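You operate a simulated robot arm through the tools that you are given. There is no shell and no other tool. Be economical: measure what you need, move in short steps, check, and stop when the job is done.

You run a simulated robot arm. Do the job below in one go: nothing can be reset, and whatever is moved stays where it is left.

## Task
Tighten the strap, fit a black corner, wheel the blue cart out.
Fine: press the strap's button; black corner from the trolley on a corner of the blue lid; about 35 cm with the brake off, then brake it.

The check looks at the end state, three seconds after you hand in, the way a careful person would. Anything else that was tipped, shoved, dropped, spilled or broken makes it a failure. Lids that push on must go on centred and level and be pressed home; caps that screw on are set level and turned clockwise until they are tight.

## Robot
A 6-joint arm with a fingered hand, on a carriage that runs on a rail from [0.3, -83.7] to [-0.5, 130.3] (x, y) and turns from -188 to 145 degrees about z. Base frame: it is fixed where the carriage stands at the start and does not move with it; the origin is on the floor, on the carriage's upright axis, x ahead of it, y to its left, z up; the surface under the hand at the start is at about z = 78. Lengths are in cm, angles in degrees, forces in N, time in s.
Its first joint turns from -166.0 to 166.0 degrees. Places, roughly: black corner [50, 450, 125]; blue cart [100, 10, 50]; brake of the blue cart [60, 10, 60]; brake of the orange trolley [50, -20, 60]; medium orange strap [100, 400, 25]; orange trolley [90, -60, 50]; top deck of the blue cart [100, 10, 80]; yellow corner [50, 450, 125]. Payload 4 kg.
The TCP is the grasp point between the finger pads, 2.6 cm short of the fingertips. In the tool frame z runs along the fingers and y along their closing line. Largest opening 13.2 cm; the body of the gripper starts 7.3 cm behind the TCP. The gripper is a hand of 4 fingers: y runs from the thumb to the fingers, the wrist lies at [0, 0, -23.9] in the tool frame.
Orientation is told as [roll, pitch, yaw] about the base's x, y, z axes, in that order, counted from this pose: with the fingers straight down and closing along the base's y, the tool's x points along the base's -x, its y along +y and its z along -z.

## Interface
- The arm moves only by the tool drive_tool. Its argument "increments" is one flat list of numbers, 6 for each row, row after row: the turn, a rotation vector about the base's x, y, z in rad, then the shift along the base's x, y, z in cm. In form: [ax, ay, az, tx, ty, tz, ax, ay, az, tx, ty, tz, ...]. A call has 1 to 8 rows; each row shifts and turns the commanded pose from where the row before left it. Rows are played at 5 a second. More than 5 cm and 8.6 degrees between two rows, and nothing of the call is played. Where a pose cannot be reached the arm comes as near as it can. A force on the tool above 70 N (or 10 N above the force at the start of the call, whichever is more), or a blocked arm, ends the call early, and 0.2 s more pass. In this call time passes only in rows, and 0.2 s behind the last. It gives the time, the measured TCP pose, the force on the tool (base axes), the opening and the grip force at its end, in the units of the frame above (readings bear some noise), with the torque about the TCP (base axes, N m) and any sound that the robot's microphone picked up, and new pictures: "views" is both (left out), scene, wrist or none.
- Cameras (640 x 400 px; columns grow to the right, rows downward): "scene" is now at [30.11, 15.73, 129.2]; the picture's right is [-0.45, -0.90, 0.00], its down [-0.74, 0.37, -0.57] and it looks along [0.51, -0.25, -0.82] (base axes); focal length 214 px, centre (320, 200). "wrist" rides on the gripper at [6.8, 0.2, -9.7] in the tool frame; the picture's right is [-0.03, 1.00, 0.00], its down [-0.82, -0.02, -0.58] and it looks along [-0.58, -0.01, 0.82] (tool axes); focal length 270 px, centre (320, 200). There is no depth. A picture from a camera that has moved, and an enlarged one, comes with that camera's place and axes in the base frame and with its lens.
- slide_trunk(by): slides the trunk up (or, below 0, down) by that many cm; the arm and the scene camera ride with it, the base frame stays. It gives what a move gives, with no picture.
- steer(legs): drives the robot by 1 to 6 legs, each [ahead, left, turn to the left] in cm, cm and degrees, along the robot's own axes; the way and the turn of a leg run together, so that a leg with both is an arc; at most 150 cm and 180 degrees a leg. The arm and the cameras ride along, it lands a little off, and it stops where it bumps. It keeps to its track: a leg is cut to what the track allows. It gives what a move gives, and a new picture of the scene camera.
- finger_targets(finger1, finger2, finger3, thumb_bend): sets how far each is bent, from 0 (flat) to 1 (curled in); at 0.3 the hand is open as for a grip, at 0.7 the pads meet at the TCP. One left out holds its place. A second passes; each finger stops where it meets its share of the squeeze, and holds until it gets a number again. It is the only way to open and close the hand. It gives what a move gives, with no picture; readings hold the bend of each and the force on the fingers (four entries, about 0 where the hand has none), thumb and palm.
- turn_head(pan, tilt): turns the head with the scene camera to pan (to the left, within 143 degrees either way) and tilt (down, from -29 to 69), counted from straight ahead of the robot. It gives what a move gives, and a new picture of the scene camera.
- enlarge(camera, box): a new picture of the part [left, top, right, bottom] of that camera's present view, enlarged. It takes no simulated time.
- hand_in(): hands the job in; it is judged then, once.

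Work in short steps. Places have to be worked out from the pictures, the camera data and where the tool is seen: move nearer, look again, correct. Check each grasp and each placing, and mend what went wrong. You have 120 turns and 260 pictures in all, those below and enlarged ones among them. Open the gripper and draw the arm clear of the work before you hand the job in, unless the task says otherwise; then end with one line.

The tools are called after "Call:" by a JSON object that holds its "op" and its "data". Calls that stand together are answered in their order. drive_tool: Moves the arm, as the interface text tells. Its arguments: {"type":"object","properties":{"increments":{"type":"array"},"views":{"type":"string","enum":["both","scene","wrist","none"]}},"required":["increments"]} The other tools are called the same way: slide_trunk (by) slides the trunk up or down; finger_targets (finger1, finger2, finger3, thumb_bend) moves the fingers one by one; steer (legs) drives the base; turn_head (pan, tilt) turns the head that bears the scene camera; enlarge (camera, box) takes an enlarged picture of a part of a camera's view; hand_in () hands the job in.

At the start:

```text
time_s: 0.0
tool_pos: [71.28, 22.71, 116.24]
tcp_rot: [-0.1, -0.1, 0.0]
force: [0.4, -0.4, -0.5]
moment: [0.01, 0.0, -0.01]
width: 13.19
grasp_force: 0.2
shape: jaw
bend: [0.3, 0.3, 0.3, 0.3]
finger forces: [0.0, 0.0, 0.1, 0.0, 0.1, 0.0]
trunk travel left (down, up): [-32.5, 30.3]
robot x, y, heading: [-0.06, 0.02, -0.3]
head pan, tilt: [-26.5, 55.3]
```

scene: 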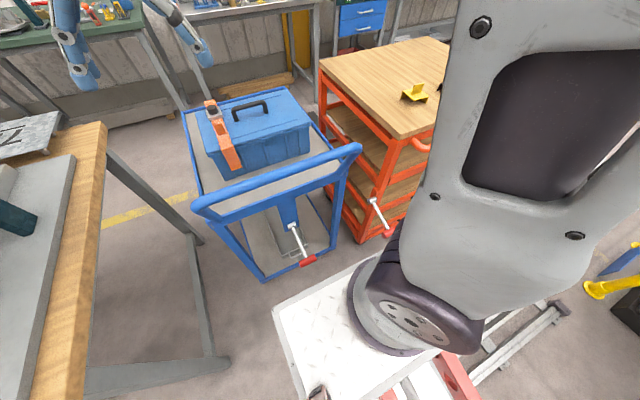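
wrist: 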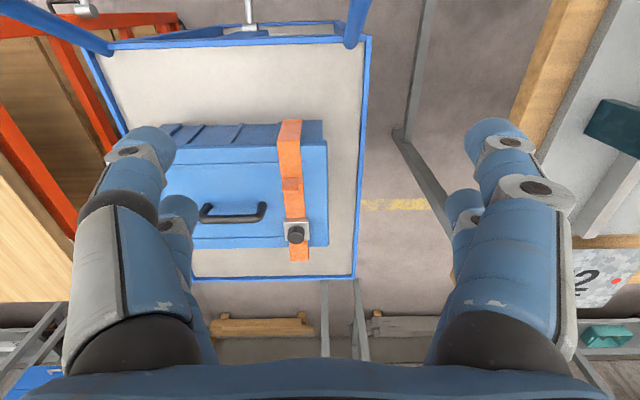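

The pictures show the blue cart with a blue lidded box, an orange strap with a button, and an orange trolley with a yellow and a black corner on it. I look closer first.

Call:
{"op": "enlarge", "data": {"camera": "scene", "box": [180, 70, 360, 182]}}

Call:
{"op": "enlarge", "data": {"camera": "wrist", "box": [80, 100, 380, 290]}}

Call:
{"op": "turn_head", "data": {"pan": -50, "tilt": 45}}

```text
3.56 times, centred on (270, 126) of scene
camera zoom: at [30.11, 15.73, 129.2], right [-0.45, -0.9, 0.0], down [-0.74, 0.37, -0.57], along [0.51, -0.25, -0.82], focal length 763 px, centre (498, 463)
```

zoom: 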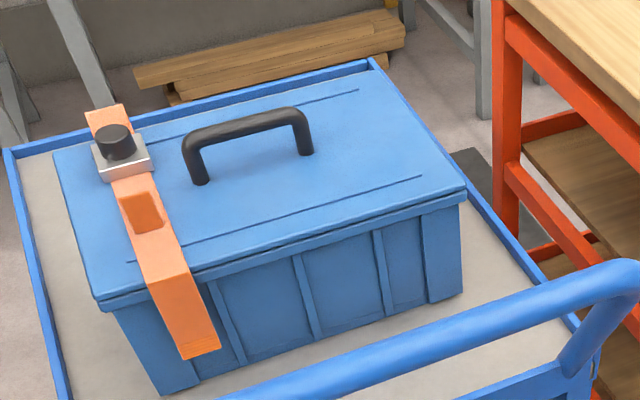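

```text
2.11 times, centred on (230, 195) of wrist
camera zoom: at [64.44, 23.02, 125.85], right [0.03, 1.0, 0.0], down [0.82, -0.02, 0.58], along [0.58, -0.01, -0.82], focal length 569 px, centre (510, 210)
```

zoom: 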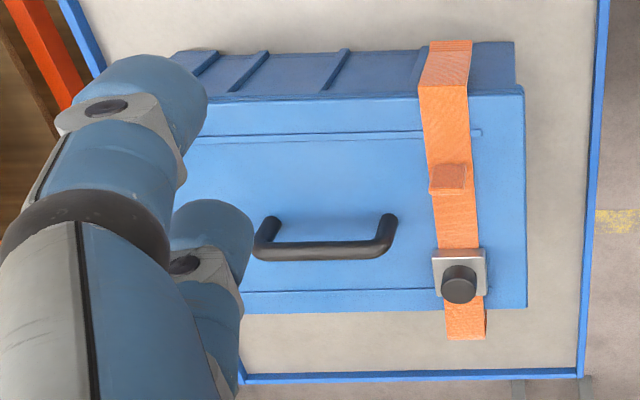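

```text
time_s: 0.9
tool_pos: [71.24, 22.82, 116.25]
tcp_rot: [0.0, 0.0, 0.0]
force: [-0.1, 0.3, -0.3]
moment: [-0.01, -0.02, 0.01]
width: 13.18
grasp_force: 0.0
shape: jaw
bend: [0.3, 0.3, 0.3, 0.3]
finger forces: [0.0, 0.0, 0.1, 0.1, 0.1, 0.0]
trunk travel left (down, up): [-32.5, 30.3]
robot x, y, heading: [0.09, -0.5, -0.2]
head pan, tilt: [-50.0, 45.0]
camera scene: at [28.92, 12.71, 130.58], right [-0.77, -0.64, 0.0], down [-0.46, 0.54, -0.71], along [0.45, -0.54, -0.71], focal length 214 px, centre (320, 200)
```

scene: 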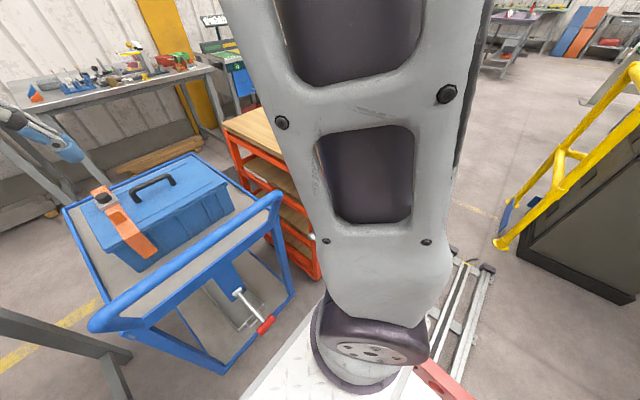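

I triangulate the strap's button top at about (93.4, 18.6, 94). I drive a bit left to face it and close the fingers to a fist point, watching the wrist camera.

Call:
{"op": "steer", "data": {"legs": [[0, 8, 0]]}}

Call:
{"op": "finger_targets", "data": {"finger1": 0.7, "finger2": 0.7, "finger3": 0.7, "thumb_bend": 0.7}}

Call:
{"op": "drive_tool", "data": {"increments": [0, 0, 0, 0, 0, 1]}}

Call:
{"op": "turn_head", "data": {"pan": -10, "tilt": 50}}

```text
time_s: 1.9
tool_pos: [71.27, 30.75, 116.21]
tcp_rot: [0.0, 0.1, 0.0]
force: [0.5, 0.1, -0.1]
moment: [0.01, -0.01, 0.01]
width: 13.19
grasp_force: 0.1
shape: jaw
bend: [0.3, 0.3, 0.3, 0.3]
finger forces: [0.0, 0.1, 0.0, 0.0, 0.1, 0.0]
trunk travel left (down, up): [-32.5, 30.3]
robot x, y, heading: [0.23, 7.72, -0.1]
head pan, tilt: [-50.0, 45.0]
camera scene: at [28.88, 20.63, 130.58], right [-0.77, -0.64, 0.0], down [-0.45, 0.54, -0.71], along [0.45, -0.54, -0.71], focal length 214 px, centre (320, 200)
```

scene: 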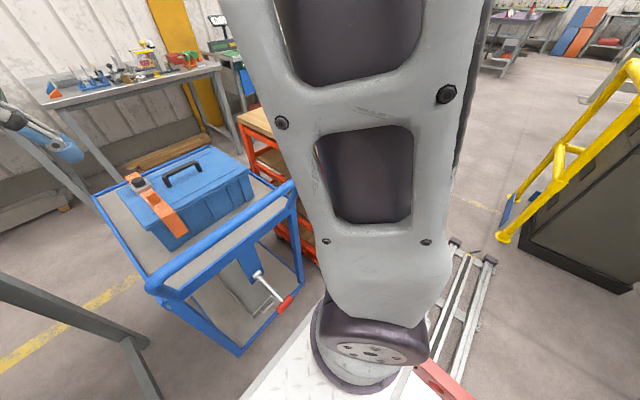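

```text
time_s: 2.9
tool_pos: [71.23, 30.75, 116.26]
tcp_rot: [0.0, -0.1, 0.0]
force: [0.2, 0.2, -0.7]
moment: [-0.02, 0.0, -0.02]
width: 0.14
grasp_force: 0.1
shape: fingers
bend: [0.7, 0.7, 0.7, 0.7]
finger forces: [0.0, 0.0, 0.1, 0.0, 0.0, 0.1]
trunk travel left (down, up): [-32.5, 30.3]
robot x, y, heading: [-0.15, 7.81, 0.0]
head pan, tilt: [-50.0, 45.0]
```

```text
time_s: 3.3
tool_pos: [71.29, 30.69, 117.18]
tcp_rot: [0.0, 0.0, 0.0]
force: [0.1, 0.0, 0.8]
moment: [0.01, 0.02, -0.02]
width: 0.15
grasp_force: 0.1
shape: fingers
bend: [0.7, 0.7, 0.7, 0.7]
finger forces: [0.0, 0.1, 0.1, 0.1, 0.1, 0.1]
trunk travel left (down, up): [-32.5, 30.3]
robot x, y, heading: [-0.34, 8.17, 0.2]
head pan, tilt: [-50.0, 45.0]
camera scene: at [28.88, 20.64, 130.58], right [-0.77, -0.64, 0.0], down [-0.45, 0.54, -0.71], along [0.45, -0.54, -0.71], focal length 214 px, centre (320, 200)
camera wrist: at [64.43, 30.87, 126.85], right [0.03, 1.0, 0.0], down [0.82, -0.02, 0.58], along [0.58, -0.01, -0.82], focal length 270 px, centre (320, 200)
```

scene: 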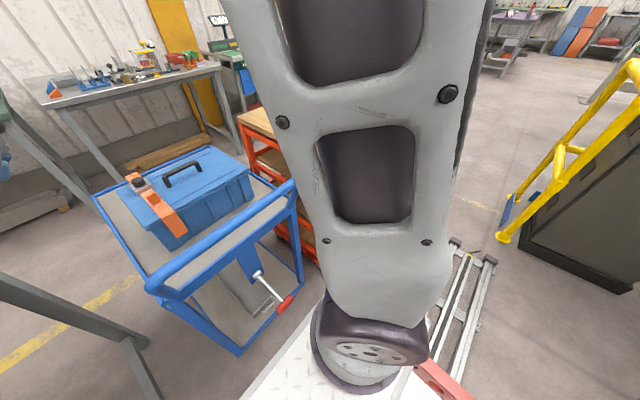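
wrist: 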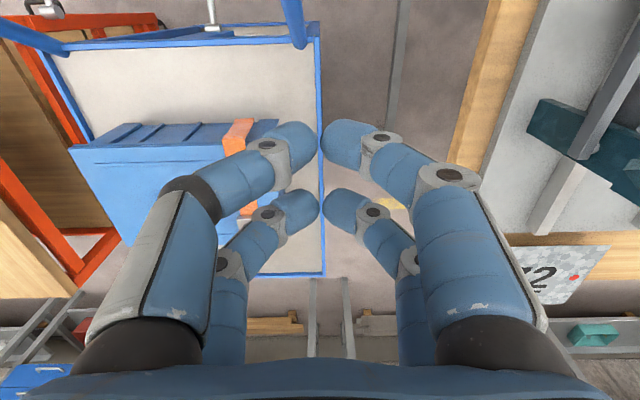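

```text
time_s: 4.4
tool_pos: [71.34, 30.63, 117.05]
tcp_rot: [0.0, 0.0, 0.0]
force: [0.3, -0.3, -0.1]
moment: [-0.01, 0.01, 0.01]
width: 0.18
grasp_force: 0.0
shape: fingers
bend: [0.7, 0.7, 0.7, 0.7]
finger forces: [0.1, 0.0, 0.0, 0.0, 0.0, 0.0]
trunk travel left (down, up): [-32.5, 30.3]
robot x, y, heading: [0.13, 7.89, 0.0]
head pan, tilt: [-10.0, 50.0]
camera scene: at [31.23, 25.52, 129.89], right [-0.17, -0.98, 0.0], down [-0.75, 0.13, -0.64], along [0.63, -0.11, -0.77], focal length 214 px, centre (320, 200)
```

scene: 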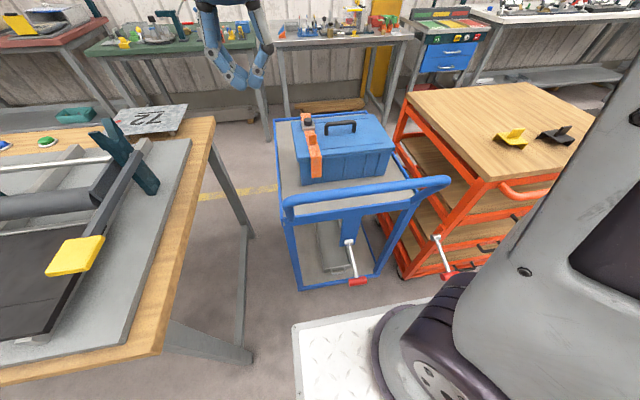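

The hand is two pairs of digits, at about x = ±1.9 in the tool frame. I curl finger1 and then see which digit that is.

Call:
{"op": "finger_targets", "data": {"finger1": 1.0}}

Call:
{"op": "drive_tool", "data": {"increments": [0, 0, 0, 2, -3, 0, 0, 0, 0, 4, -3, 0, 0, 0, 0, 4, -3, 0]}}

```text
time_s: 5.4
tool_pos: [71.35, 30.72, 117.2]
tcp_rot: [0.0, 0.0, -0.1]
force: [0.7, -0.1, 0.0]
moment: [0.03, 0.0, 0.01]
width: 0.65
grasp_force: 0.0
shape: fingers
bend: [0.84, 0.7, 0.7, 0.68]
finger forces: [0.0, 0.0, 0.0, 0.0, 0.1, 0.0]
trunk travel left (down, up): [-32.5, 30.3]
robot x, y, heading: [0.01, 7.7, 0.2]
head pan, tilt: [-10.0, 50.0]
```

```text
time_s: 6.2
tool_pos: [81.25, 21.74, 117.33]
tcp_rot: [0.0, -0.1, -0.1]
force: [-1.1, -0.4, 0.9]
moment: [0.02, -0.07, -0.03]
width: 0.84
grasp_force: 0.1
shape: fingers
bend: [0.86, 0.7, 0.7, 0.68]
finger forces: [0.0, 0.0, 0.1, 0.0, 0.0, 0.1]
trunk travel left (down, up): [-32.5, 30.3]
robot x, y, heading: [-0.29, 7.91, 0.0]
head pan, tilt: [-10.0, 50.0]
camera scene: at [31.18, 25.54, 129.9], right [-0.17, -0.98, 0.0], down [-0.75, 0.13, -0.64], along [0.63, -0.11, -0.77], focal length 214 px, centre (320, 200)
camera wrist: at [74.39, 21.95, 127.11], right [0.02, 1.0, 0.0], down [0.82, -0.02, 0.58], along [0.58, -0.01, -0.82], focal length 270 px, centre (320, 200)
```

scene: 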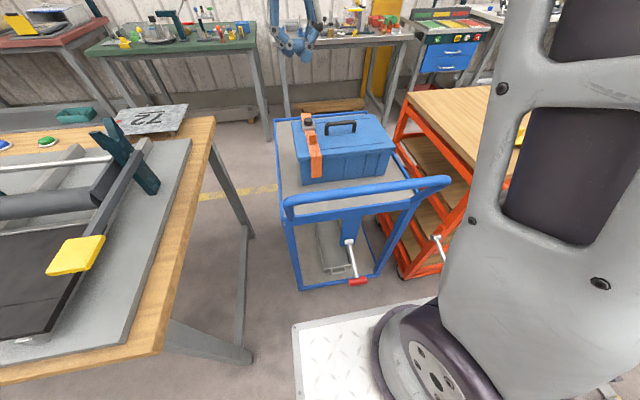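
wrist: 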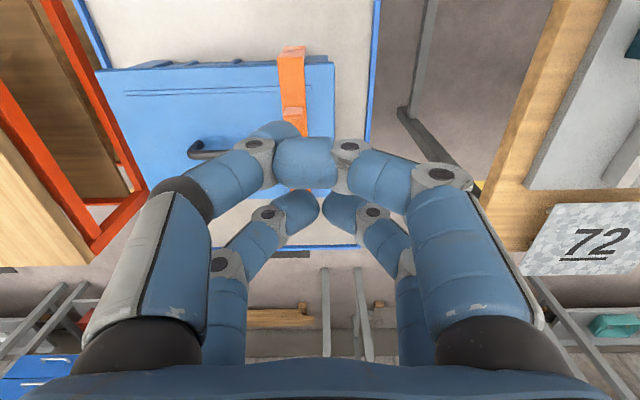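

Finger1 is the right digit of the pair nearer the camera; its partner is the thumb. I set it back to 0.7 and bring the far pair's joined tips over the button: TCP target about (91.5, 18.6, 102).

Call:
{"op": "finger_targets", "data": {"finger1": 0.7, "thumb_bend": 0.7}}

Call:
{"op": "drive_tool", "data": {"increments": [0, 0, 0, 2.6, -0.8, -3.8, 0, 0, 0, 2.6, -0.8, -3.8, 0, 0, 0, 2.6, -0.8, -3.8, 0, 0, 0, 2.4, -0.7, -3.8]}}

Call:
{"op": "enlarge", "data": {"camera": "scene", "box": [250, 70, 410, 170]}}

```text
time_s: 7.2
tool_pos: [81.37, 21.74, 117.41]
tcp_rot: [0.1, 0.0, 0.0]
force: [0.5, 0.6, 0.8]
moment: [0.01, 0.01, 0.03]
width: 0.09
grasp_force: 0.1
shape: fingers
bend: [0.7, 0.7, 0.7, 0.7]
finger forces: [0.0, 0.0, 0.0, 0.0, 0.1, 0.0]
trunk travel left (down, up): [-32.5, 30.3]
robot x, y, heading: [-0.0, 7.76, -0.1]
head pan, tilt: [-10.0, 50.0]
```

```text
time_s: 8.2
tool_pos: [91.41, 18.9, 101.89]
tcp_rot: [-0.1, -0.1, 0.0]
force: [-0.7, 0.3, -0.4]
moment: [0.03, -0.01, 0.03]
width: 0.07
grasp_force: 0.1
shape: fingers
bend: [0.7, 0.7, 0.7, 0.7]
finger forces: [0.0, 0.0, 0.1, 0.0, 0.0, 0.0]
trunk travel left (down, up): [-32.5, 30.3]
robot x, y, heading: [-0.03, 8.17, -0.3]
head pan, tilt: [-10.0, 50.0]
camera scene: at [31.18, 25.53, 129.9], right [-0.17, -0.98, 0.0], down [-0.75, 0.13, -0.64], along [0.63, -0.11, -0.77], focal length 214 px, centre (320, 200)
camera wrist: at [84.54, 18.98, 111.56], right [0.02, 1.0, 0.0], down [0.82, -0.02, 0.58], along [0.58, -0.01, -0.82], focal length 270 px, centre (320, 200)
```

scene: 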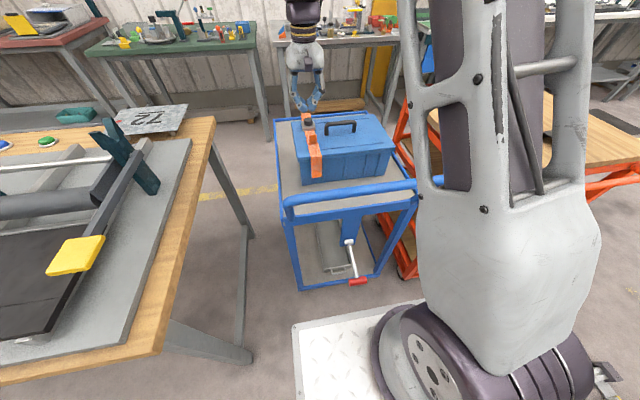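
wrist: 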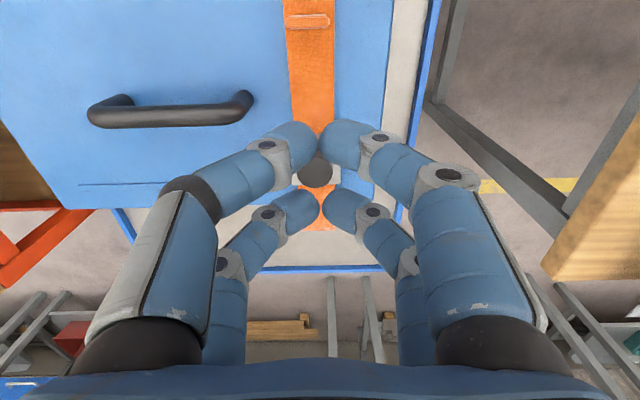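

```text
4.00 times, centred on (330, 120) of scene
camera zoom: at [31.18, 25.53, 129.9], right [-0.17, -0.98, 0.0], down [-0.75, 0.13, -0.64], along [0.63, -0.11, -0.77], focal length 858 px, centre (280, 520)
```

zoom: 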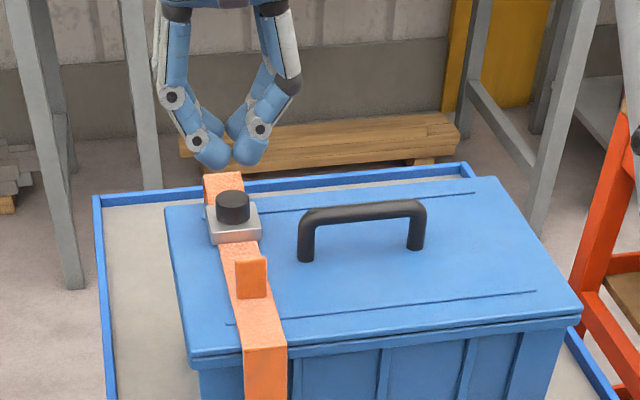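

Button estimates agree at about (93.8, 18.5, 94). I shift to (91.9, 18.5) and go down in small rows until force or contact.

Call:
{"op": "drive_tool", "data": {"increments": [0, 0, 0, 0.5, -0.4, -2.5, 0, 0, 0, 0, 0, -1.8, 0, 0, 0, 0, 0, -0.7, 0, 0, 0, 0, 0, -0.4]}}

Call:
{"op": "enlarge", "data": {"camera": "scene", "box": [250, 70, 410, 170]}}

```text
time_s: 9.2
tool_pos: [91.91, 18.38, 96.51]
tcp_rot: [0.1, 0.0, 0.1]
force: [0.0, 0.5, -0.5]
moment: [0.05, 0.0, 0.01]
width: 0.07
grasp_force: 0.0
shape: fingers
bend: [0.7, 0.7, 0.7, 0.7]
finger forces: [0.1, 0.0, 0.0, 0.1, 0.0, 0.0]
trunk travel left (down, up): [-32.5, 30.3]
robot x, y, heading: [0.27, 7.96, -0.0]
head pan, tilt: [-10.0, 50.0]
camera scene: at [31.23, 25.53, 129.89], right [-0.17, -0.98, 0.0], down [-0.75, 0.13, -0.64], along [0.63, -0.11, -0.77], focal length 214 px, centre (320, 200)
camera wrist: at [85.07, 18.49, 106.25], right [0.03, 1.0, 0.0], down [0.82, -0.02, 0.58], along [0.58, -0.01, -0.82], focal length 270 px, centre (320, 200)
```

scene: 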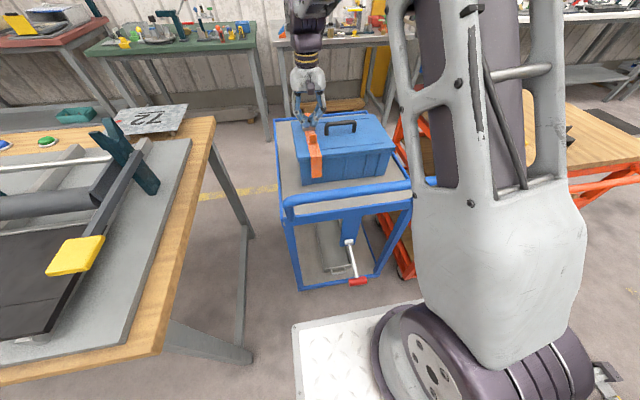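
wrist: 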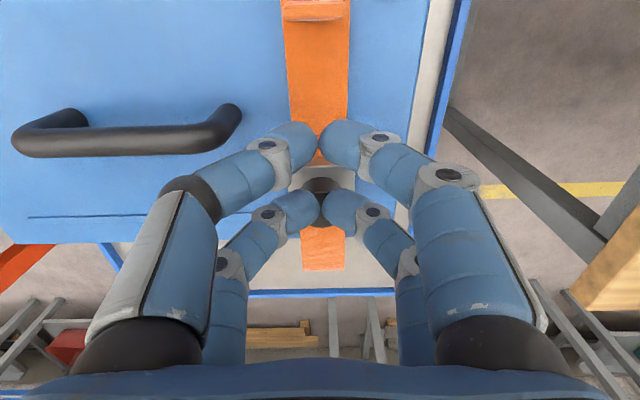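

```text
4.00 times, centred on (330, 120) of scene
camera zoom: at [31.23, 25.53, 129.89], right [-0.17, -0.98, 0.0], down [-0.75, 0.13, -0.64], along [0.63, -0.11, -0.77], focal length 858 px, centre (280, 520)
```

zoom: 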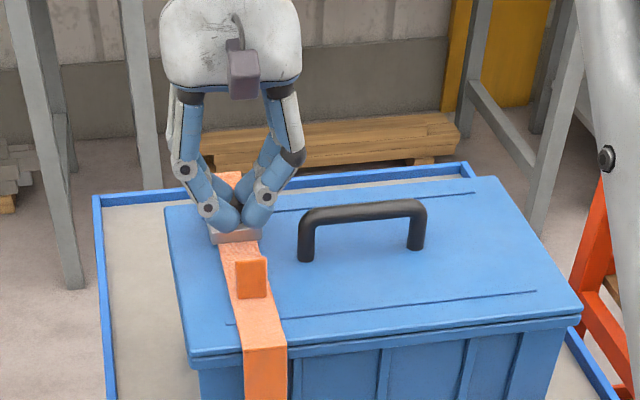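

No contact yet, and the button sits between the tips, nearer the far pair. I keep going down in small steps.

Call:
{"op": "drive_tool", "data": {"increments": [0, 0, 0, 0, 0.1, -0.4, 0, 0, 0, 0, 0, -0.4, 0, 0, 0, 0, 0, -0.4], "views": "wrist"}}

```text
time_s: 10.0
tool_pos: [91.99, 18.52, 95.42]
tcp_rot: [0.0, 0.1, 0.0]
force: [-1.2, -0.9, 5.7]
moment: [-0.03, -0.06, 0.01]
width: 0.11
grasp_force: 3.1
shape: fingers
bend: [0.7, 0.7, 0.7, 0.7]
finger forces: [0.1, 2.6, 3.8, 0.0, 0.1, 0.0]
trunk travel left (down, up): [-32.5, 30.3]
robot x, y, heading: [-0.17, 7.64, -0.3]
head pan, tilt: [-10.0, 50.0]
heard: click
camera wrist: at [85.12, 18.62, 105.18], right [0.03, 1.0, 0.0], down [0.82, -0.02, 0.58], along [0.58, -0.01, -0.82], focal length 270 px, centre (320, 200)
```

wrist: 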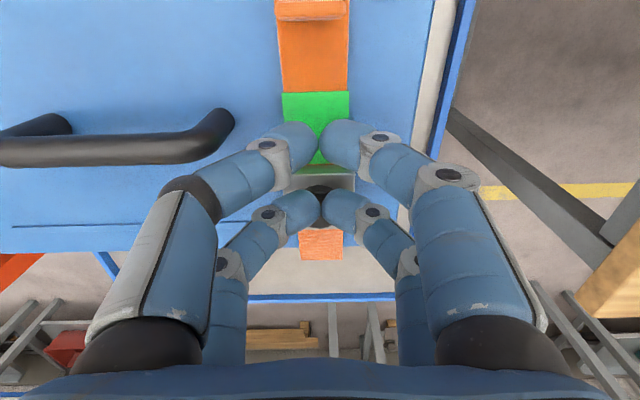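

A click sounded and green shows on the strap: tightened. I rise and check, opening the hand above.

Call:
{"op": "drive_tool", "data": {"increments": [0, 0, 0, 0, 0, 4, 0, 0, 0, 0, 0, 5, 0, 0, 0, -2, 0, 5, 0, 0, 0, -4, 0, 3, 0, 0, 0, -4, 0, 3], "views": "none"}}

Call:
{"op": "enlarge", "data": {"camera": "scene", "box": [250, 90, 410, 190]}}

Call:
{"op": "steer", "data": {"legs": [[0, -65, 0]]}}

Call:
{"op": "finger_targets", "data": {"finger1": 0.3, "finger2": 0.3, "finger3": 0.3, "thumb_bend": 0.3}}

Call:
{"op": "turn_head", "data": {"pan": 10, "tilt": 40}}

```text
refused: row 3 steps farther than a row can; nothing moved
```

```text
4.00 times, centred on (330, 140) of scene
camera zoom: at [31.2, 25.52, 129.9], right [-0.17, -0.98, 0.0], down [-0.75, 0.13, -0.64], along [0.63, -0.11, -0.77], focal length 858 px, centre (280, 440)
```

zoom: 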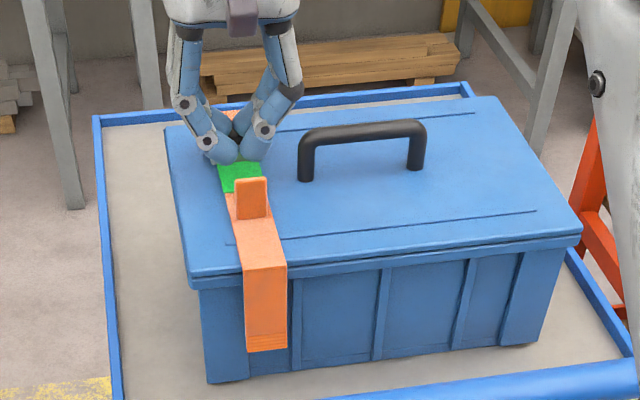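

```text
time_s: 12.0
tool_pos: [92.57, -5.65, 96.92]
tcp_rot: [1.3, -1.8, 0.0]
force: [-1.1, 24.8, 40.3]
moment: [1.03, 1.04, -0.77]
width: 6.81
grasp_force: 35.5
shape: fingers
bend: [0.15, 0.7, 0.7, 0.8]
finger forces: [33.4, 0.1, 0.1, 0.1, 37.8, 0.0]
trunk travel left (down, up): [-32.5, 30.3]
robot x, y, heading: [0.38, -17.71, 0.2]
head pan, tilt: [-10.0, 50.0]
stopped in leg 1: the force on the tool passed its limit at 89 N (the readings are from after the stop); the commanded pose is now the measured one
camera scene: at [31.15, 0.26, 129.92], right [-0.17, -0.99, 0.0], down [-0.75, 0.13, -0.64], along [0.63, -0.11, -0.77], focal length 214 px, centre (320, 200)
```

scene: 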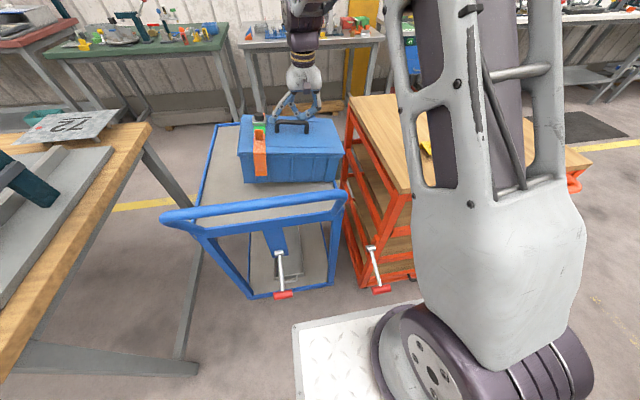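

```text
time_s: 13.0
tool_pos: [92.59, -6.4, 96.28]
tcp_rot: [0.7, -1.1, -0.3]
force: [-0.5, 0.7, 1.0]
moment: [0.08, 0.03, -0.03]
width: 14.87
grasp_force: 0.7
shape: fingers
bend: [0.17, 0.3, 0.3, 0.3]
finger forces: [1.1, 0.0, 0.0, 0.1, 0.0, 0.0]
trunk travel left (down, up): [-32.5, 30.3]
robot x, y, heading: [-0.01, -17.7, 0.1]
head pan, tilt: [-10.0, 50.0]
```

```text
time_s: 13.8
tool_pos: [92.43, -6.3, 96.4]
tcp_rot: [1.0, -1.1, -0.2]
force: [-0.4, 0.1, 1.1]
moment: [0.09, -0.01, -0.03]
width: 14.8
grasp_force: 0.6
shape: fingers
bend: [0.17, 0.3, 0.3, 0.3]
finger forces: [0.9, 0.0, 0.0, 0.0, 0.1, 0.1]
trunk travel left (down, up): [-32.5, 30.3]
robot x, y, heading: [-0.29, -17.01, -0.0]
head pan, tilt: [10.0, 40.0]
camera scene: at [32.11, 2.88, 131.3], right [0.17, -0.98, 0.0], down [-0.63, -0.11, -0.77], along [0.75, 0.13, -0.64], focal length 214 px, centre (320, 200)
```

scene: 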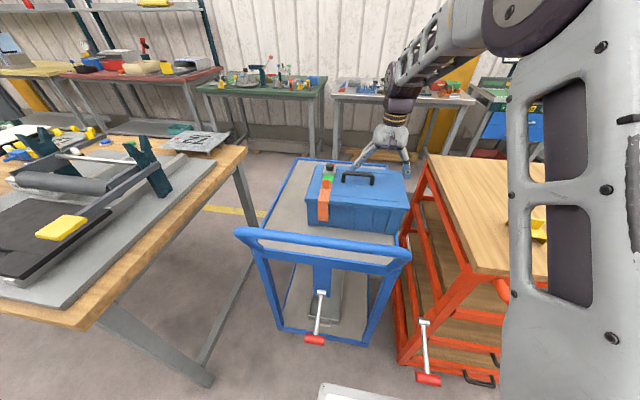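

The rise was refused because one row was too long. The drive that followed then swept the hand sideways against the handle and dragged the box. That was my mistake: I shouldn't have batched dependent moves. I now raise the hand straight up and assess.

Call:
{"op": "drive_tool", "data": {"increments": [0, 0, 0, 0, 0, 2, 0, 0, 0, 0, 0, 3, 0, 0, 0, 0, 0, 4, 0, 0, 0, 0, 0, 4, 0, 0, 0, 0, 0, 4], "views": "both"}}

```text
time_s: 15.0
tool_pos: [92.38, -6.16, 113.08]
tcp_rot: [0.9, -1.1, -0.2]
force: [0.2, 0.1, -0.1]
moment: [0.01, -0.02, -0.04]
width: 14.64
grasp_force: 0.0
shape: fingers
bend: [0.19, 0.3, 0.3, 0.3]
finger forces: [0.1, 0.0, 0.1, 0.0, 0.0, 0.0]
trunk travel left (down, up): [-32.5, 30.3]
robot x, y, heading: [0.23, -17.53, 0.2]
head pan, tilt: [10.0, 40.0]
camera scene: at [32.13, 2.89, 131.3], right [0.17, -0.98, 0.0], down [-0.63, -0.11, -0.77], along [0.75, 0.13, -0.64], focal length 214 px, centre (320, 200)
camera wrist: at [85.32, -6.04, 122.67], right [0.03, 1.0, 0.02], down [0.8, -0.03, 0.59], along [0.59, 0.0, -0.81], focal length 270 px, centre (320, 200)
```

scene: 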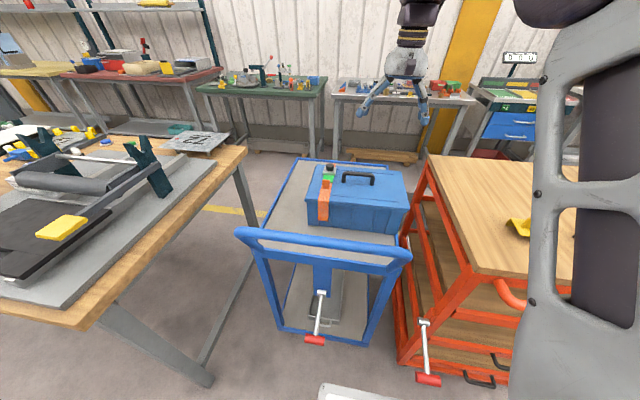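
wrist: 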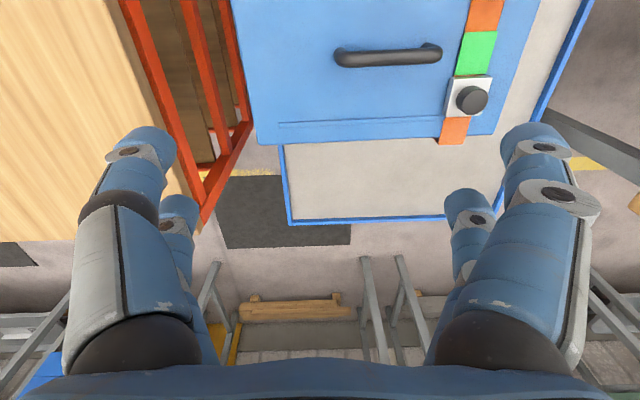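

The box moved about 8 cm toward -y; the cart seems to have stayed. The handle spans y of about -4 to 5.3 at x≈89, z≈95, so the open hand can straddle its length and drag the box back. I level the tool and go above the handle.

Call:
{"op": "finger_targets", "data": {"finger1": 0.3, "finger2": 0.3, "finger3": 0.3, "thumb_bend": 0.3}}

Call:
{"op": "drive_tool", "data": {"increments": [-0.016, 0.019, 0.003, -0.5, 2.5, 0, 0, 0, 0, -0.5, 2.2, -2, 0, 0, 0, -0.5, 2.2, -3]}}

Call:
{"op": "enlarge", "data": {"camera": "scene", "box": [290, 140, 450, 240]}}

```text
time_s: 16.0
tool_pos: [92.24, -6.13, 113.08]
tcp_rot: [0.9, -1.1, -0.2]
force: [0.4, -0.2, 0.1]
moment: [0.0, 0.01, -0.02]
width: 13.28
grasp_force: 0.1
shape: fingers
bend: [0.3, 0.3, 0.3, 0.3]
finger forces: [0.0, 0.0, 0.0, 0.0, 0.0, 0.1]
trunk travel left (down, up): [-32.5, 30.3]
robot x, y, heading: [-0.1, -17.8, 0.2]
head pan, tilt: [10.0, 40.0]
```

```text
time_s: 16.8
tool_pos: [91.08, 0.71, 108.27]
tcp_rot: [0.1, 0.0, 0.1]
force: [-0.1, -0.7, 0.4]
moment: [0.0, -0.03, 0.02]
width: 13.32
grasp_force: 0.1
shape: fingers
bend: [0.3, 0.3, 0.3, 0.3]
finger forces: [0.0, 0.0, 0.1, 0.1, 0.1, 0.1]
trunk travel left (down, up): [-32.5, 30.3]
robot x, y, heading: [0.18, -17.86, 0.1]
head pan, tilt: [10.0, 40.0]
camera scene: at [32.11, 2.87, 131.31], right [0.17, -0.98, 0.0], down [-0.63, -0.11, -0.77], along [0.75, 0.13, -0.64], focal length 214 px, centre (320, 200)
camera wrist: at [84.13, 0.93, 118.09], right [0.02, 1.0, 0.0], down [0.82, -0.02, 0.58], along [0.58, -0.02, -0.82], focal length 270 px, centre (320, 200)
```

scene: 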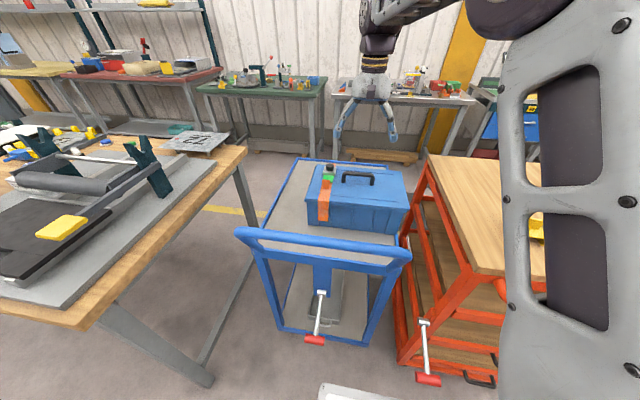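
wrist: 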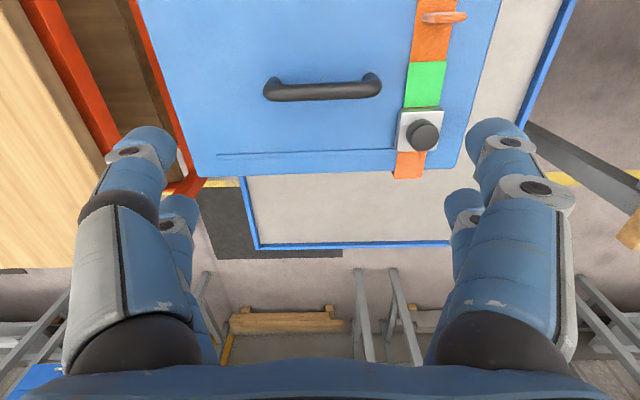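

```text
4.00 times, centred on (370, 190) of scene
camera zoom: at [32.11, 2.87, 131.31], right [0.17, -0.98, 0.0], down [-0.63, -0.11, -0.77], along [0.75, 0.13, -0.64], focal length 858 px, centre (120, 240)
```

zoom: 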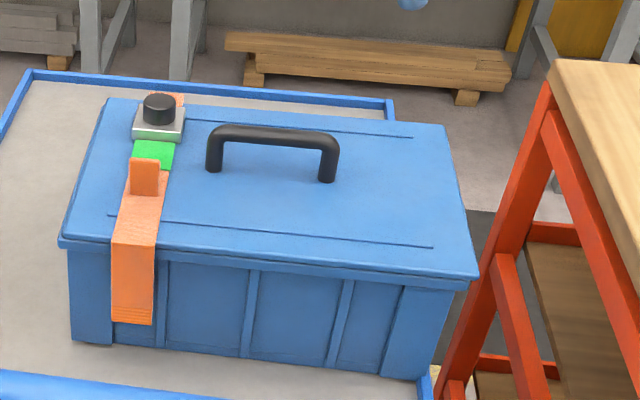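

The box is still square to the cart, just displaced. Pushing the handle's -y post from outside with closed fingers is simplest, and keeps clear of the button. I close the hand and move to (87, -9) above.

Call:
{"op": "finger_targets", "data": {"finger1": 0.7, "finger2": 0.7, "finger3": 0.7, "thumb_bend": 0.7}}

Call:
{"op": "drive_tool", "data": {"increments": [0, 0, 0, -1.3, -3.2, 0, 0, 0, 0, -1.3, -3.2, 0, 0, 0, 0, -1.4, -3.2, 0, 0, 0, 0, 0, 0, -4.5, 0, 0, 0, 0, 0, -4.5, 0, 0, 0, 0, 0, -3.6]}}

Call:
{"op": "enlarge", "data": {"camera": "scene", "box": [290, 140, 450, 240]}}

```text
time_s: 17.8
tool_pos: [91.05, 0.84, 108.55]
tcp_rot: [0.0, 0.0, 0.0]
force: [-0.2, 1.0, 0.1]
moment: [-0.01, 0.0, 0.02]
width: 0.16
grasp_force: 0.0
shape: fingers
bend: [0.7, 0.7, 0.7, 0.7]
finger forces: [0.1, 0.0, 0.0, 0.0, 0.0, 0.0]
trunk travel left (down, up): [-32.5, 30.3]
robot x, y, heading: [0.33, -17.81, -0.1]
head pan, tilt: [10.0, 40.0]
```

```text
time_s: 19.2
tool_pos: [86.95, -9.14, 95.72]
tcp_rot: [0.0, -0.2, 0.0]
force: [0.0, 0.3, -0.4]
moment: [-0.02, -0.02, 0.0]
width: 0.14
grasp_force: 0.0
shape: fingers
bend: [0.7, 0.7, 0.7, 0.7]
finger forces: [0.0, 0.0, 0.0, 0.1, 0.0, 0.0]
trunk travel left (down, up): [-32.5, 30.3]
robot x, y, heading: [-0.12, -17.7, 0.2]
head pan, tilt: [10.0, 40.0]
camera scene: at [32.08, 2.89, 131.32], right [0.17, -0.98, 0.0], down [-0.63, -0.11, -0.77], along [0.75, 0.13, -0.64], focal length 214 px, centre (320, 200)
camera wrist: at [80.11, -8.97, 105.41], right [0.02, 1.0, 0.0], down [0.82, -0.02, 0.58], along [0.58, -0.01, -0.82], focal length 270 px, centre (320, 200)
```

scene: 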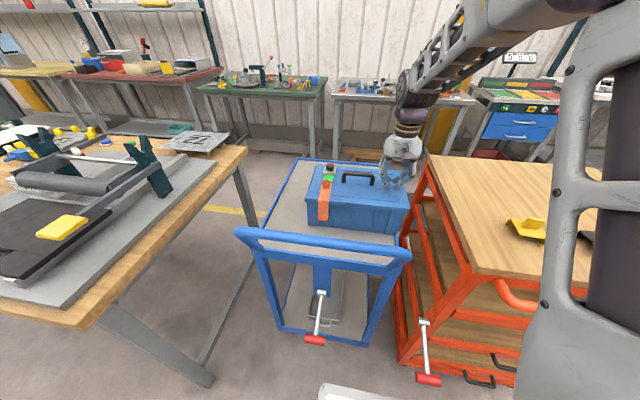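
wrist: 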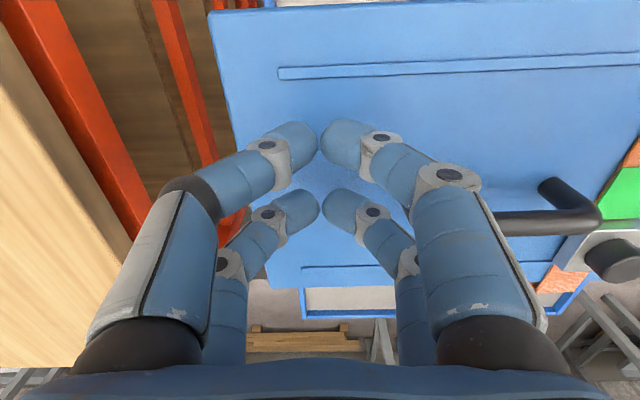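

```text
4.00 times, centred on (370, 190) of scene
camera zoom: at [32.08, 2.89, 131.32], right [0.17, -0.98, 0.0], down [-0.63, -0.11, -0.77], along [0.75, 0.13, -0.64], focal length 858 px, centre (120, 240)
```

zoom: 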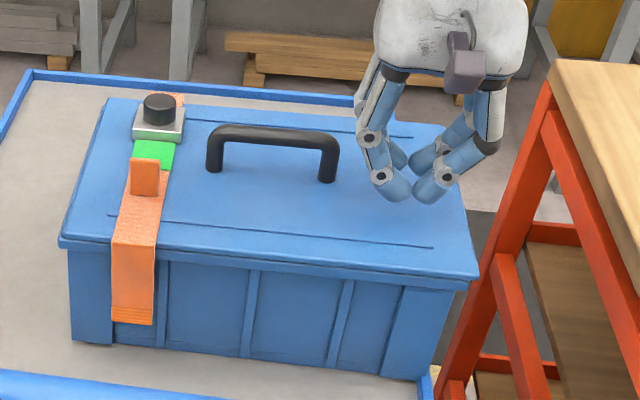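

The fingers sit low beside the handle's post and clear of the lid. I push +y in 1 cm steps.

Call:
{"op": "drive_tool", "data": {"increments": [0, 0, 0, 0, 1, -0.4, 0, 0, 0, 0, 1, 0, 0, 0, 0, 0, 1, 0, 0, 0, 0, 0, 1, 0, 0, 0, 0, 0, 1, 0, 0, 0, 0, 0, 1, 0], "views": "wrist"}}

Call:
{"op": "enlarge", "data": {"camera": "scene", "box": [290, 140, 450, 240]}}

```text
time_s: 20.6
tool_pos: [86.99, -3.04, 95.31]
tcp_rot: [0.0, -0.1, 0.0]
force: [-3.7, -2.9, 1.0]
moment: [-0.02, 0.0, -0.03]
width: 0.15
grasp_force: 2.6
shape: fingers
bend: [0.7, 0.71, 0.69, 0.7]
finger forces: [0.0, 4.9, 0.1, 0.0, 0.0, 0.0]
trunk travel left (down, up): [-32.5, 30.3]
robot x, y, heading: [0.43, -17.62, -0.2]
head pan, tilt: [10.0, 40.0]
camera wrist: at [80.16, -2.87, 105.02], right [0.03, 1.0, 0.0], down [0.82, -0.02, 0.58], along [0.58, -0.02, -0.82], focal length 270 px, centre (320, 200)
```

wrist: 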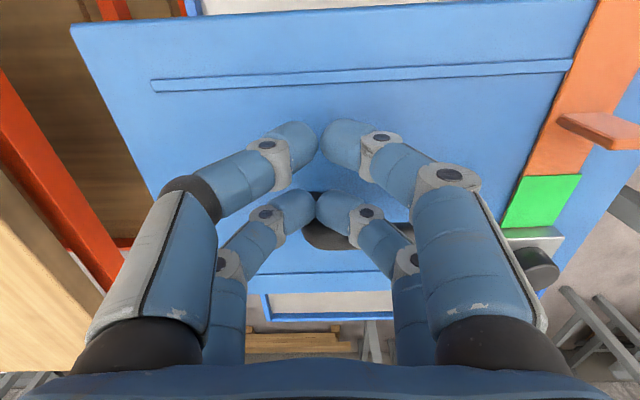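

```text
4.00 times, centred on (370, 190) of scene
camera zoom: at [32.1, 2.87, 131.31], right [0.17, -0.98, 0.0], down [-0.63, -0.11, -0.77], along [0.75, 0.13, -0.64], focal length 858 px, centre (120, 240)
```

zoom: 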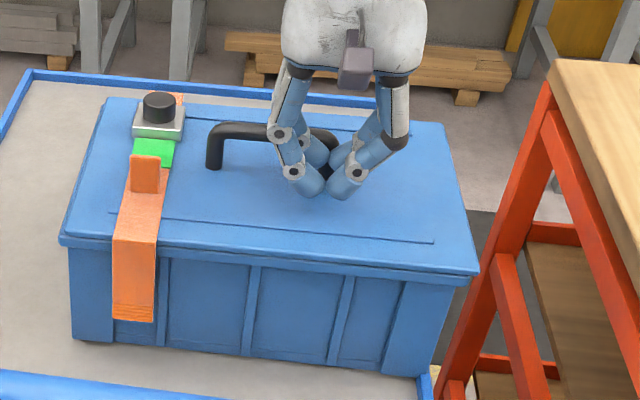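

Contact has just begun, but the push is off the post's -x side. I back off 1 cm, shift +0.9 in x and push again.

Call:
{"op": "drive_tool", "data": {"increments": [0, 0, 0, 0, -1.2, 0, 0, 0, 0, 0.9, 0, 0, 0, 0, 0, 0, 1, 0, 0, 0, 0, 0, 1, 0, 0, 0, 0, 0, 1, 0, 0, 0, 0, 0, 1, 0], "views": "wrist"}}

Call:
{"op": "enlarge", "data": {"camera": "scene", "box": [290, 140, 450, 240]}}

```text
time_s: 22.0
tool_pos: [87.78, -0.26, 95.32]
tcp_rot: [0.0, 0.0, 0.0]
force: [-3.7, -1.2, 0.1]
moment: [-0.01, -0.03, 0.0]
width: 0.14
grasp_force: 1.9
shape: fingers
bend: [0.7, 0.71, 0.69, 0.7]
finger forces: [0.1, 2.8, 0.8, 0.0, 0.0, 0.0]
trunk travel left (down, up): [-32.5, 30.3]
robot x, y, heading: [0.1, -17.74, 0.3]
head pan, tilt: [10.0, 40.0]
camera wrist: at [81.0, 0.0, 105.01], right [0.02, 1.0, 0.0], down [0.82, -0.02, 0.58], along [0.58, -0.01, -0.82], focal length 270 px, centre (320, 200)
```

wrist: 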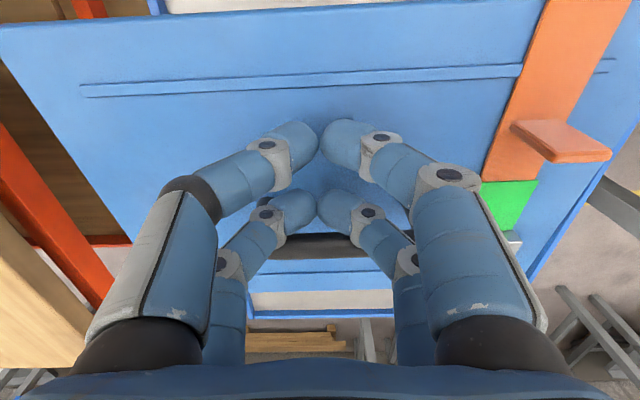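

```text
4.00 times, centred on (370, 190) of scene
camera zoom: at [32.11, 2.87, 131.31], right [0.17, -0.98, 0.0], down [-0.63, -0.11, -0.77], along [0.75, 0.13, -0.64], focal length 858 px, centre (120, 240)
```

zoom: 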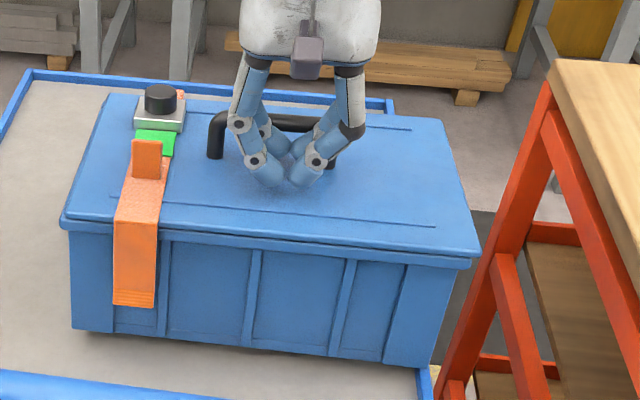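

The fingers slipped past the post, whose bar is nearer x≈90.5, and nudged the box slightly. A proper pinch of the bar gives full control, so I rise and yaw 90° so the fingers close along x.

Call:
{"op": "drive_tool", "data": {"increments": [0, 0, 0, -1, 0, 0, 0, 0, 0, 0, 0, 4.5, 0, 0, 0, 0, 0, 4.5, 0, 0, 0, 0, 0, 4.5, 0, 0, 0.14, 0, 0, 0, 0, 0, 0.14, 0, 0, 0, 0, 0, 0.14, 0, 0, 0, 0, 0, 0.14, 0, 0, 0], "views": "none"}}

Call:
{"op": "finger_targets", "data": {"finger1": 0.3, "finger2": 0.3, "finger3": 0.3, "thumb_bend": 0.3}}

```text
time_s: 23.8
tool_pos: [86.8, -0.1, 108.86]
tcp_rot: [-0.1, -0.1, 32.1]
force: [0.0, 0.5, 0.2]
moment: [0.02, -0.03, 0.03]
width: 0.13
grasp_force: 0.1
shape: fingers
bend: [0.7, 0.7, 0.7, 0.7]
finger forces: [0.1, 0.1, 0.1, 0.0, 0.2, 0.0]
trunk travel left (down, up): [-32.5, 30.3]
robot x, y, heading: [0.38, -17.98, 0.1]
head pan, tilt: [10.0, 40.0]
```

```text
time_s: 24.8
tool_pos: [86.9, -0.2, 108.83]
tcp_rot: [0.0, -0.1, 32.1]
force: [0.1, -0.2, 0.0]
moment: [0.02, 0.0, 0.0]
width: 13.25
grasp_force: 0.1
shape: fingers
bend: [0.3, 0.3, 0.3, 0.3]
finger forces: [0.0, 0.0, 0.0, 0.0, 0.1, 0.0]
trunk travel left (down, up): [-32.5, 30.3]
robot x, y, heading: [-0.13, -17.26, 0.1]
head pan, tilt: [10.0, 40.0]
```

I finish the yaw to about 90°, rising a little more, and look.

Call:
{"op": "drive_tool", "data": {"increments": [0, 0, 0.145, 0, 0, 1, 0, 0, 0.145, 0, 0, 1, 0, 0, 0.145, 0, 0, 1, 0, 0, 0.145, 0, 0, 0, 0, 0, 0.145, 0, 0, 0, 0, 0, 0.145, 0, 0, 0, 0, 0, 0.14, 0, 0, 0]}}

Call:
{"op": "enlarge", "data": {"camera": "scene", "box": [290, 140, 450, 240]}}

```text
time_s: 26.4
tool_pos: [86.89, -0.14, 111.77]
tcp_rot: [-0.1, 0.0, 90.1]
force: [0.0, 1.2, -0.6]
moment: [0.0, -0.02, 0.0]
width: 13.28
grasp_force: 0.1
shape: fingers
bend: [0.3, 0.3, 0.3, 0.3]
finger forces: [0.0, 0.0, 0.0, 0.0, 0.0, 0.0]
trunk travel left (down, up): [-32.5, 30.3]
robot x, y, heading: [0.33, -17.56, 0.0]
head pan, tilt: [10.0, 40.0]
camera scene: at [32.11, 2.89, 131.31], right [0.17, -0.98, 0.0], down [-0.63, -0.11, -0.77], along [0.75, 0.13, -0.64], focal length 214 px, centre (320, 200)
camera wrist: at [86.66, -6.99, 121.52], right [-1.0, 0.02, 0.0], down [0.02, 0.82, 0.58], along [0.01, 0.58, -0.82], focal length 270 px, centre (320, 200)
```

scene: 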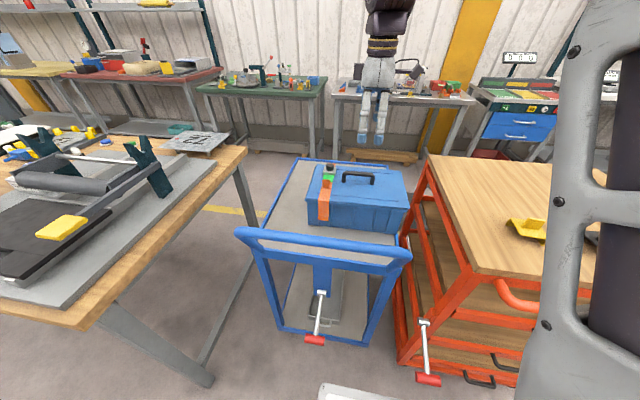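
wrist: 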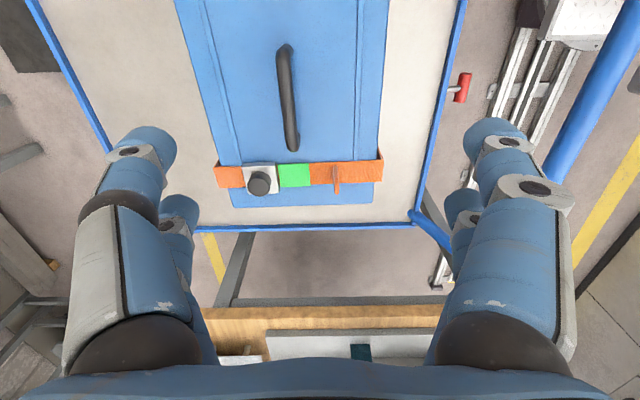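

```text
4.00 times, centred on (370, 190) of scene
camera zoom: at [32.11, 2.89, 131.31], right [0.17, -0.98, 0.0], down [-0.63, -0.11, -0.77], along [0.75, 0.13, -0.64], focal length 858 px, centre (120, 240)
```

zoom: 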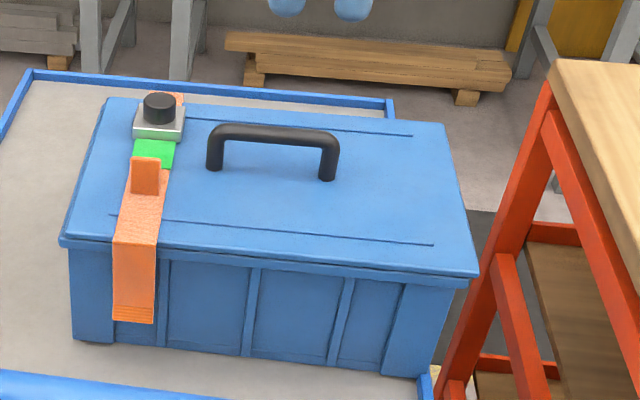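

The box had only tilted and has settled back in place. The handle bar centre is about (89.6, 0.4, 94.5) and the lid is near z=91. I go down over it with a half-open hand.

Call:
{"op": "finger_targets", "data": {"finger1": 0.48, "finger2": 0.48, "finger3": 0.48, "thumb_bend": 0.48}}

Call:
{"op": "drive_tool", "data": {"increments": [0, 0, 0, 1.4, 0.3, -4, 0, 0, 0, 1.3, 0.2, -4, 0, 0, 0, 0, 0, -4, 0, 0, 0, 0, 0, -2]}}

Call:
{"op": "enlarge", "data": {"camera": "scene", "box": [290, 140, 450, 240]}}

```text
time_s: 27.4
tool_pos: [86.85, -0.21, 111.8]
tcp_rot: [0.0, 0.0, 90.0]
force: [0.8, 0.4, 0.1]
moment: [-0.05, -0.01, 0.03]
width: 7.33
grasp_force: 0.1
shape: fingers
bend: [0.48, 0.48, 0.48, 0.48]
finger forces: [0.0, 0.0, 0.0, 0.1, 0.0, 0.0]
trunk travel left (down, up): [-32.5, 30.3]
robot x, y, heading: [0.25, -17.42, -0.2]
head pan, tilt: [10.0, 40.0]
```

```text
time_s: 28.4
tool_pos: [89.52, 0.28, 97.77]
tcp_rot: [0.0, 0.0, 89.9]
force: [0.6, -0.4, 0.5]
moment: [0.0, -0.01, 0.01]
width: 7.28
grasp_force: 0.1
shape: fingers
bend: [0.48, 0.48, 0.48, 0.48]
finger forces: [0.0, 0.0, 0.1, 0.0, 0.0, 0.1]
trunk travel left (down, up): [-32.5, 30.3]
robot x, y, heading: [0.0, -17.51, 0.2]
head pan, tilt: [10.0, 40.0]
camera scene: at [32.1, 2.89, 131.31], right [0.17, -0.98, 0.0], down [-0.63, -0.11, -0.77], along [0.75, 0.13, -0.64], focal length 214 px, centre (320, 200)
camera wrist: at [89.41, -6.58, 107.39], right [-1.0, 0.03, 0.0], down [0.02, 0.82, 0.58], along [0.02, 0.58, -0.82], focal length 270 px, centre (320, 200)
```

scene: 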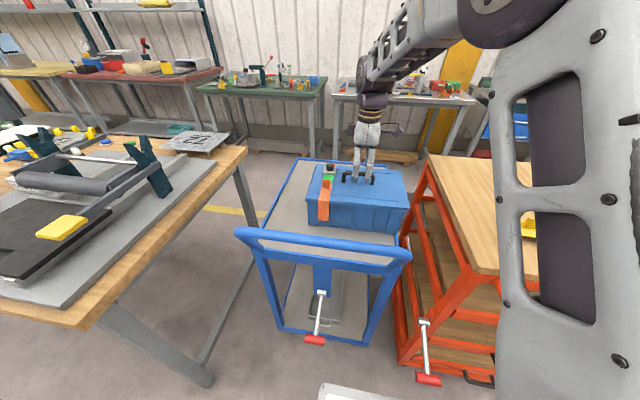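
wrist: 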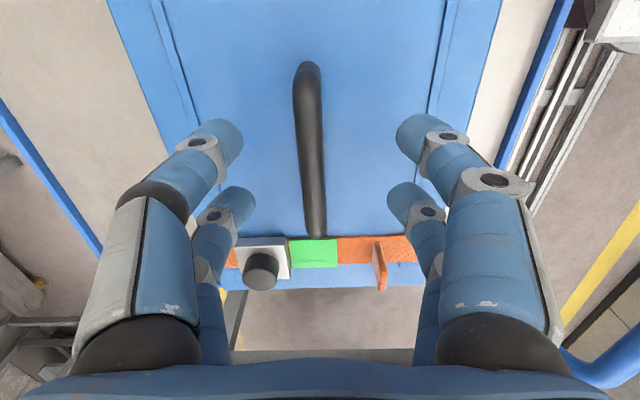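

```text
4.00 times, centred on (370, 190) of scene
camera zoom: at [32.1, 2.89, 131.31], right [0.17, -0.98, 0.0], down [-0.63, -0.11, -0.77], along [0.75, 0.13, -0.64], focal length 858 px, centre (120, 240)
```

zoom: 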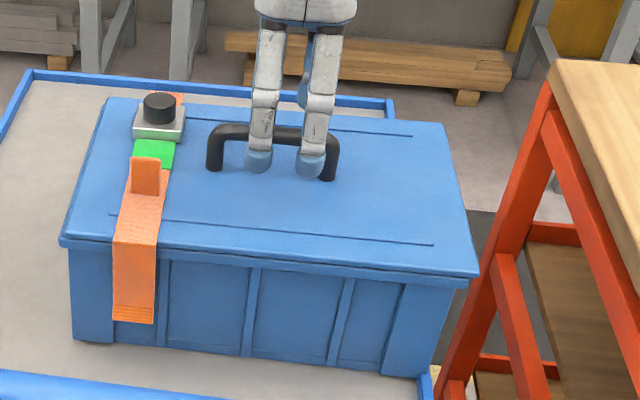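

The hand straddles the bar nicely. I lower 2.4 cm and pinch.

Call:
{"op": "drive_tool", "data": {"increments": [0, 0, 0, 0.3, 0, -1.4, 0, 0, 0, 0, 0, -1], "views": "none"}}

Call:
{"op": "finger_targets", "data": {"finger1": 0.72, "finger2": 0.72, "finger3": 0.72, "thumb_bend": 0.72}}

```text
time_s: 29.0
tool_pos: [89.77, 0.27, 95.31]
tcp_rot: [-0.1, 0.0, 90.1]
force: [0.4, 0.0, -0.2]
moment: [0.0, 0.0, 0.03]
width: 7.28
grasp_force: 0.0
shape: fingers
bend: [0.48, 0.48, 0.48, 0.48]
finger forces: [0.1, 0.0, 0.0, 0.0, 0.0, 0.0]
trunk travel left (down, up): [-32.5, 30.3]
robot x, y, heading: [-0.04, -17.66, -0.1]
head pan, tilt: [10.0, 40.0]
```

```text
time_s: 30.0
tool_pos: [89.85, 0.26, 95.36]
tcp_rot: [0.1, 0.1, 90.0]
force: [0.0, -0.1, -4.3]
moment: [-0.04, 0.02, 0.03]
width: 0.51
grasp_force: 6.6
shape: fingers
bend: [0.71, 0.7, 0.7, 0.69]
finger forces: [2.6, 3.2, 3.4, 0.1, 4.2, 0.0]
trunk travel left (down, up): [-32.5, 30.3]
robot x, y, heading: [0.13, -17.74, 0.2]
head pan, tilt: [10.0, 40.0]
```

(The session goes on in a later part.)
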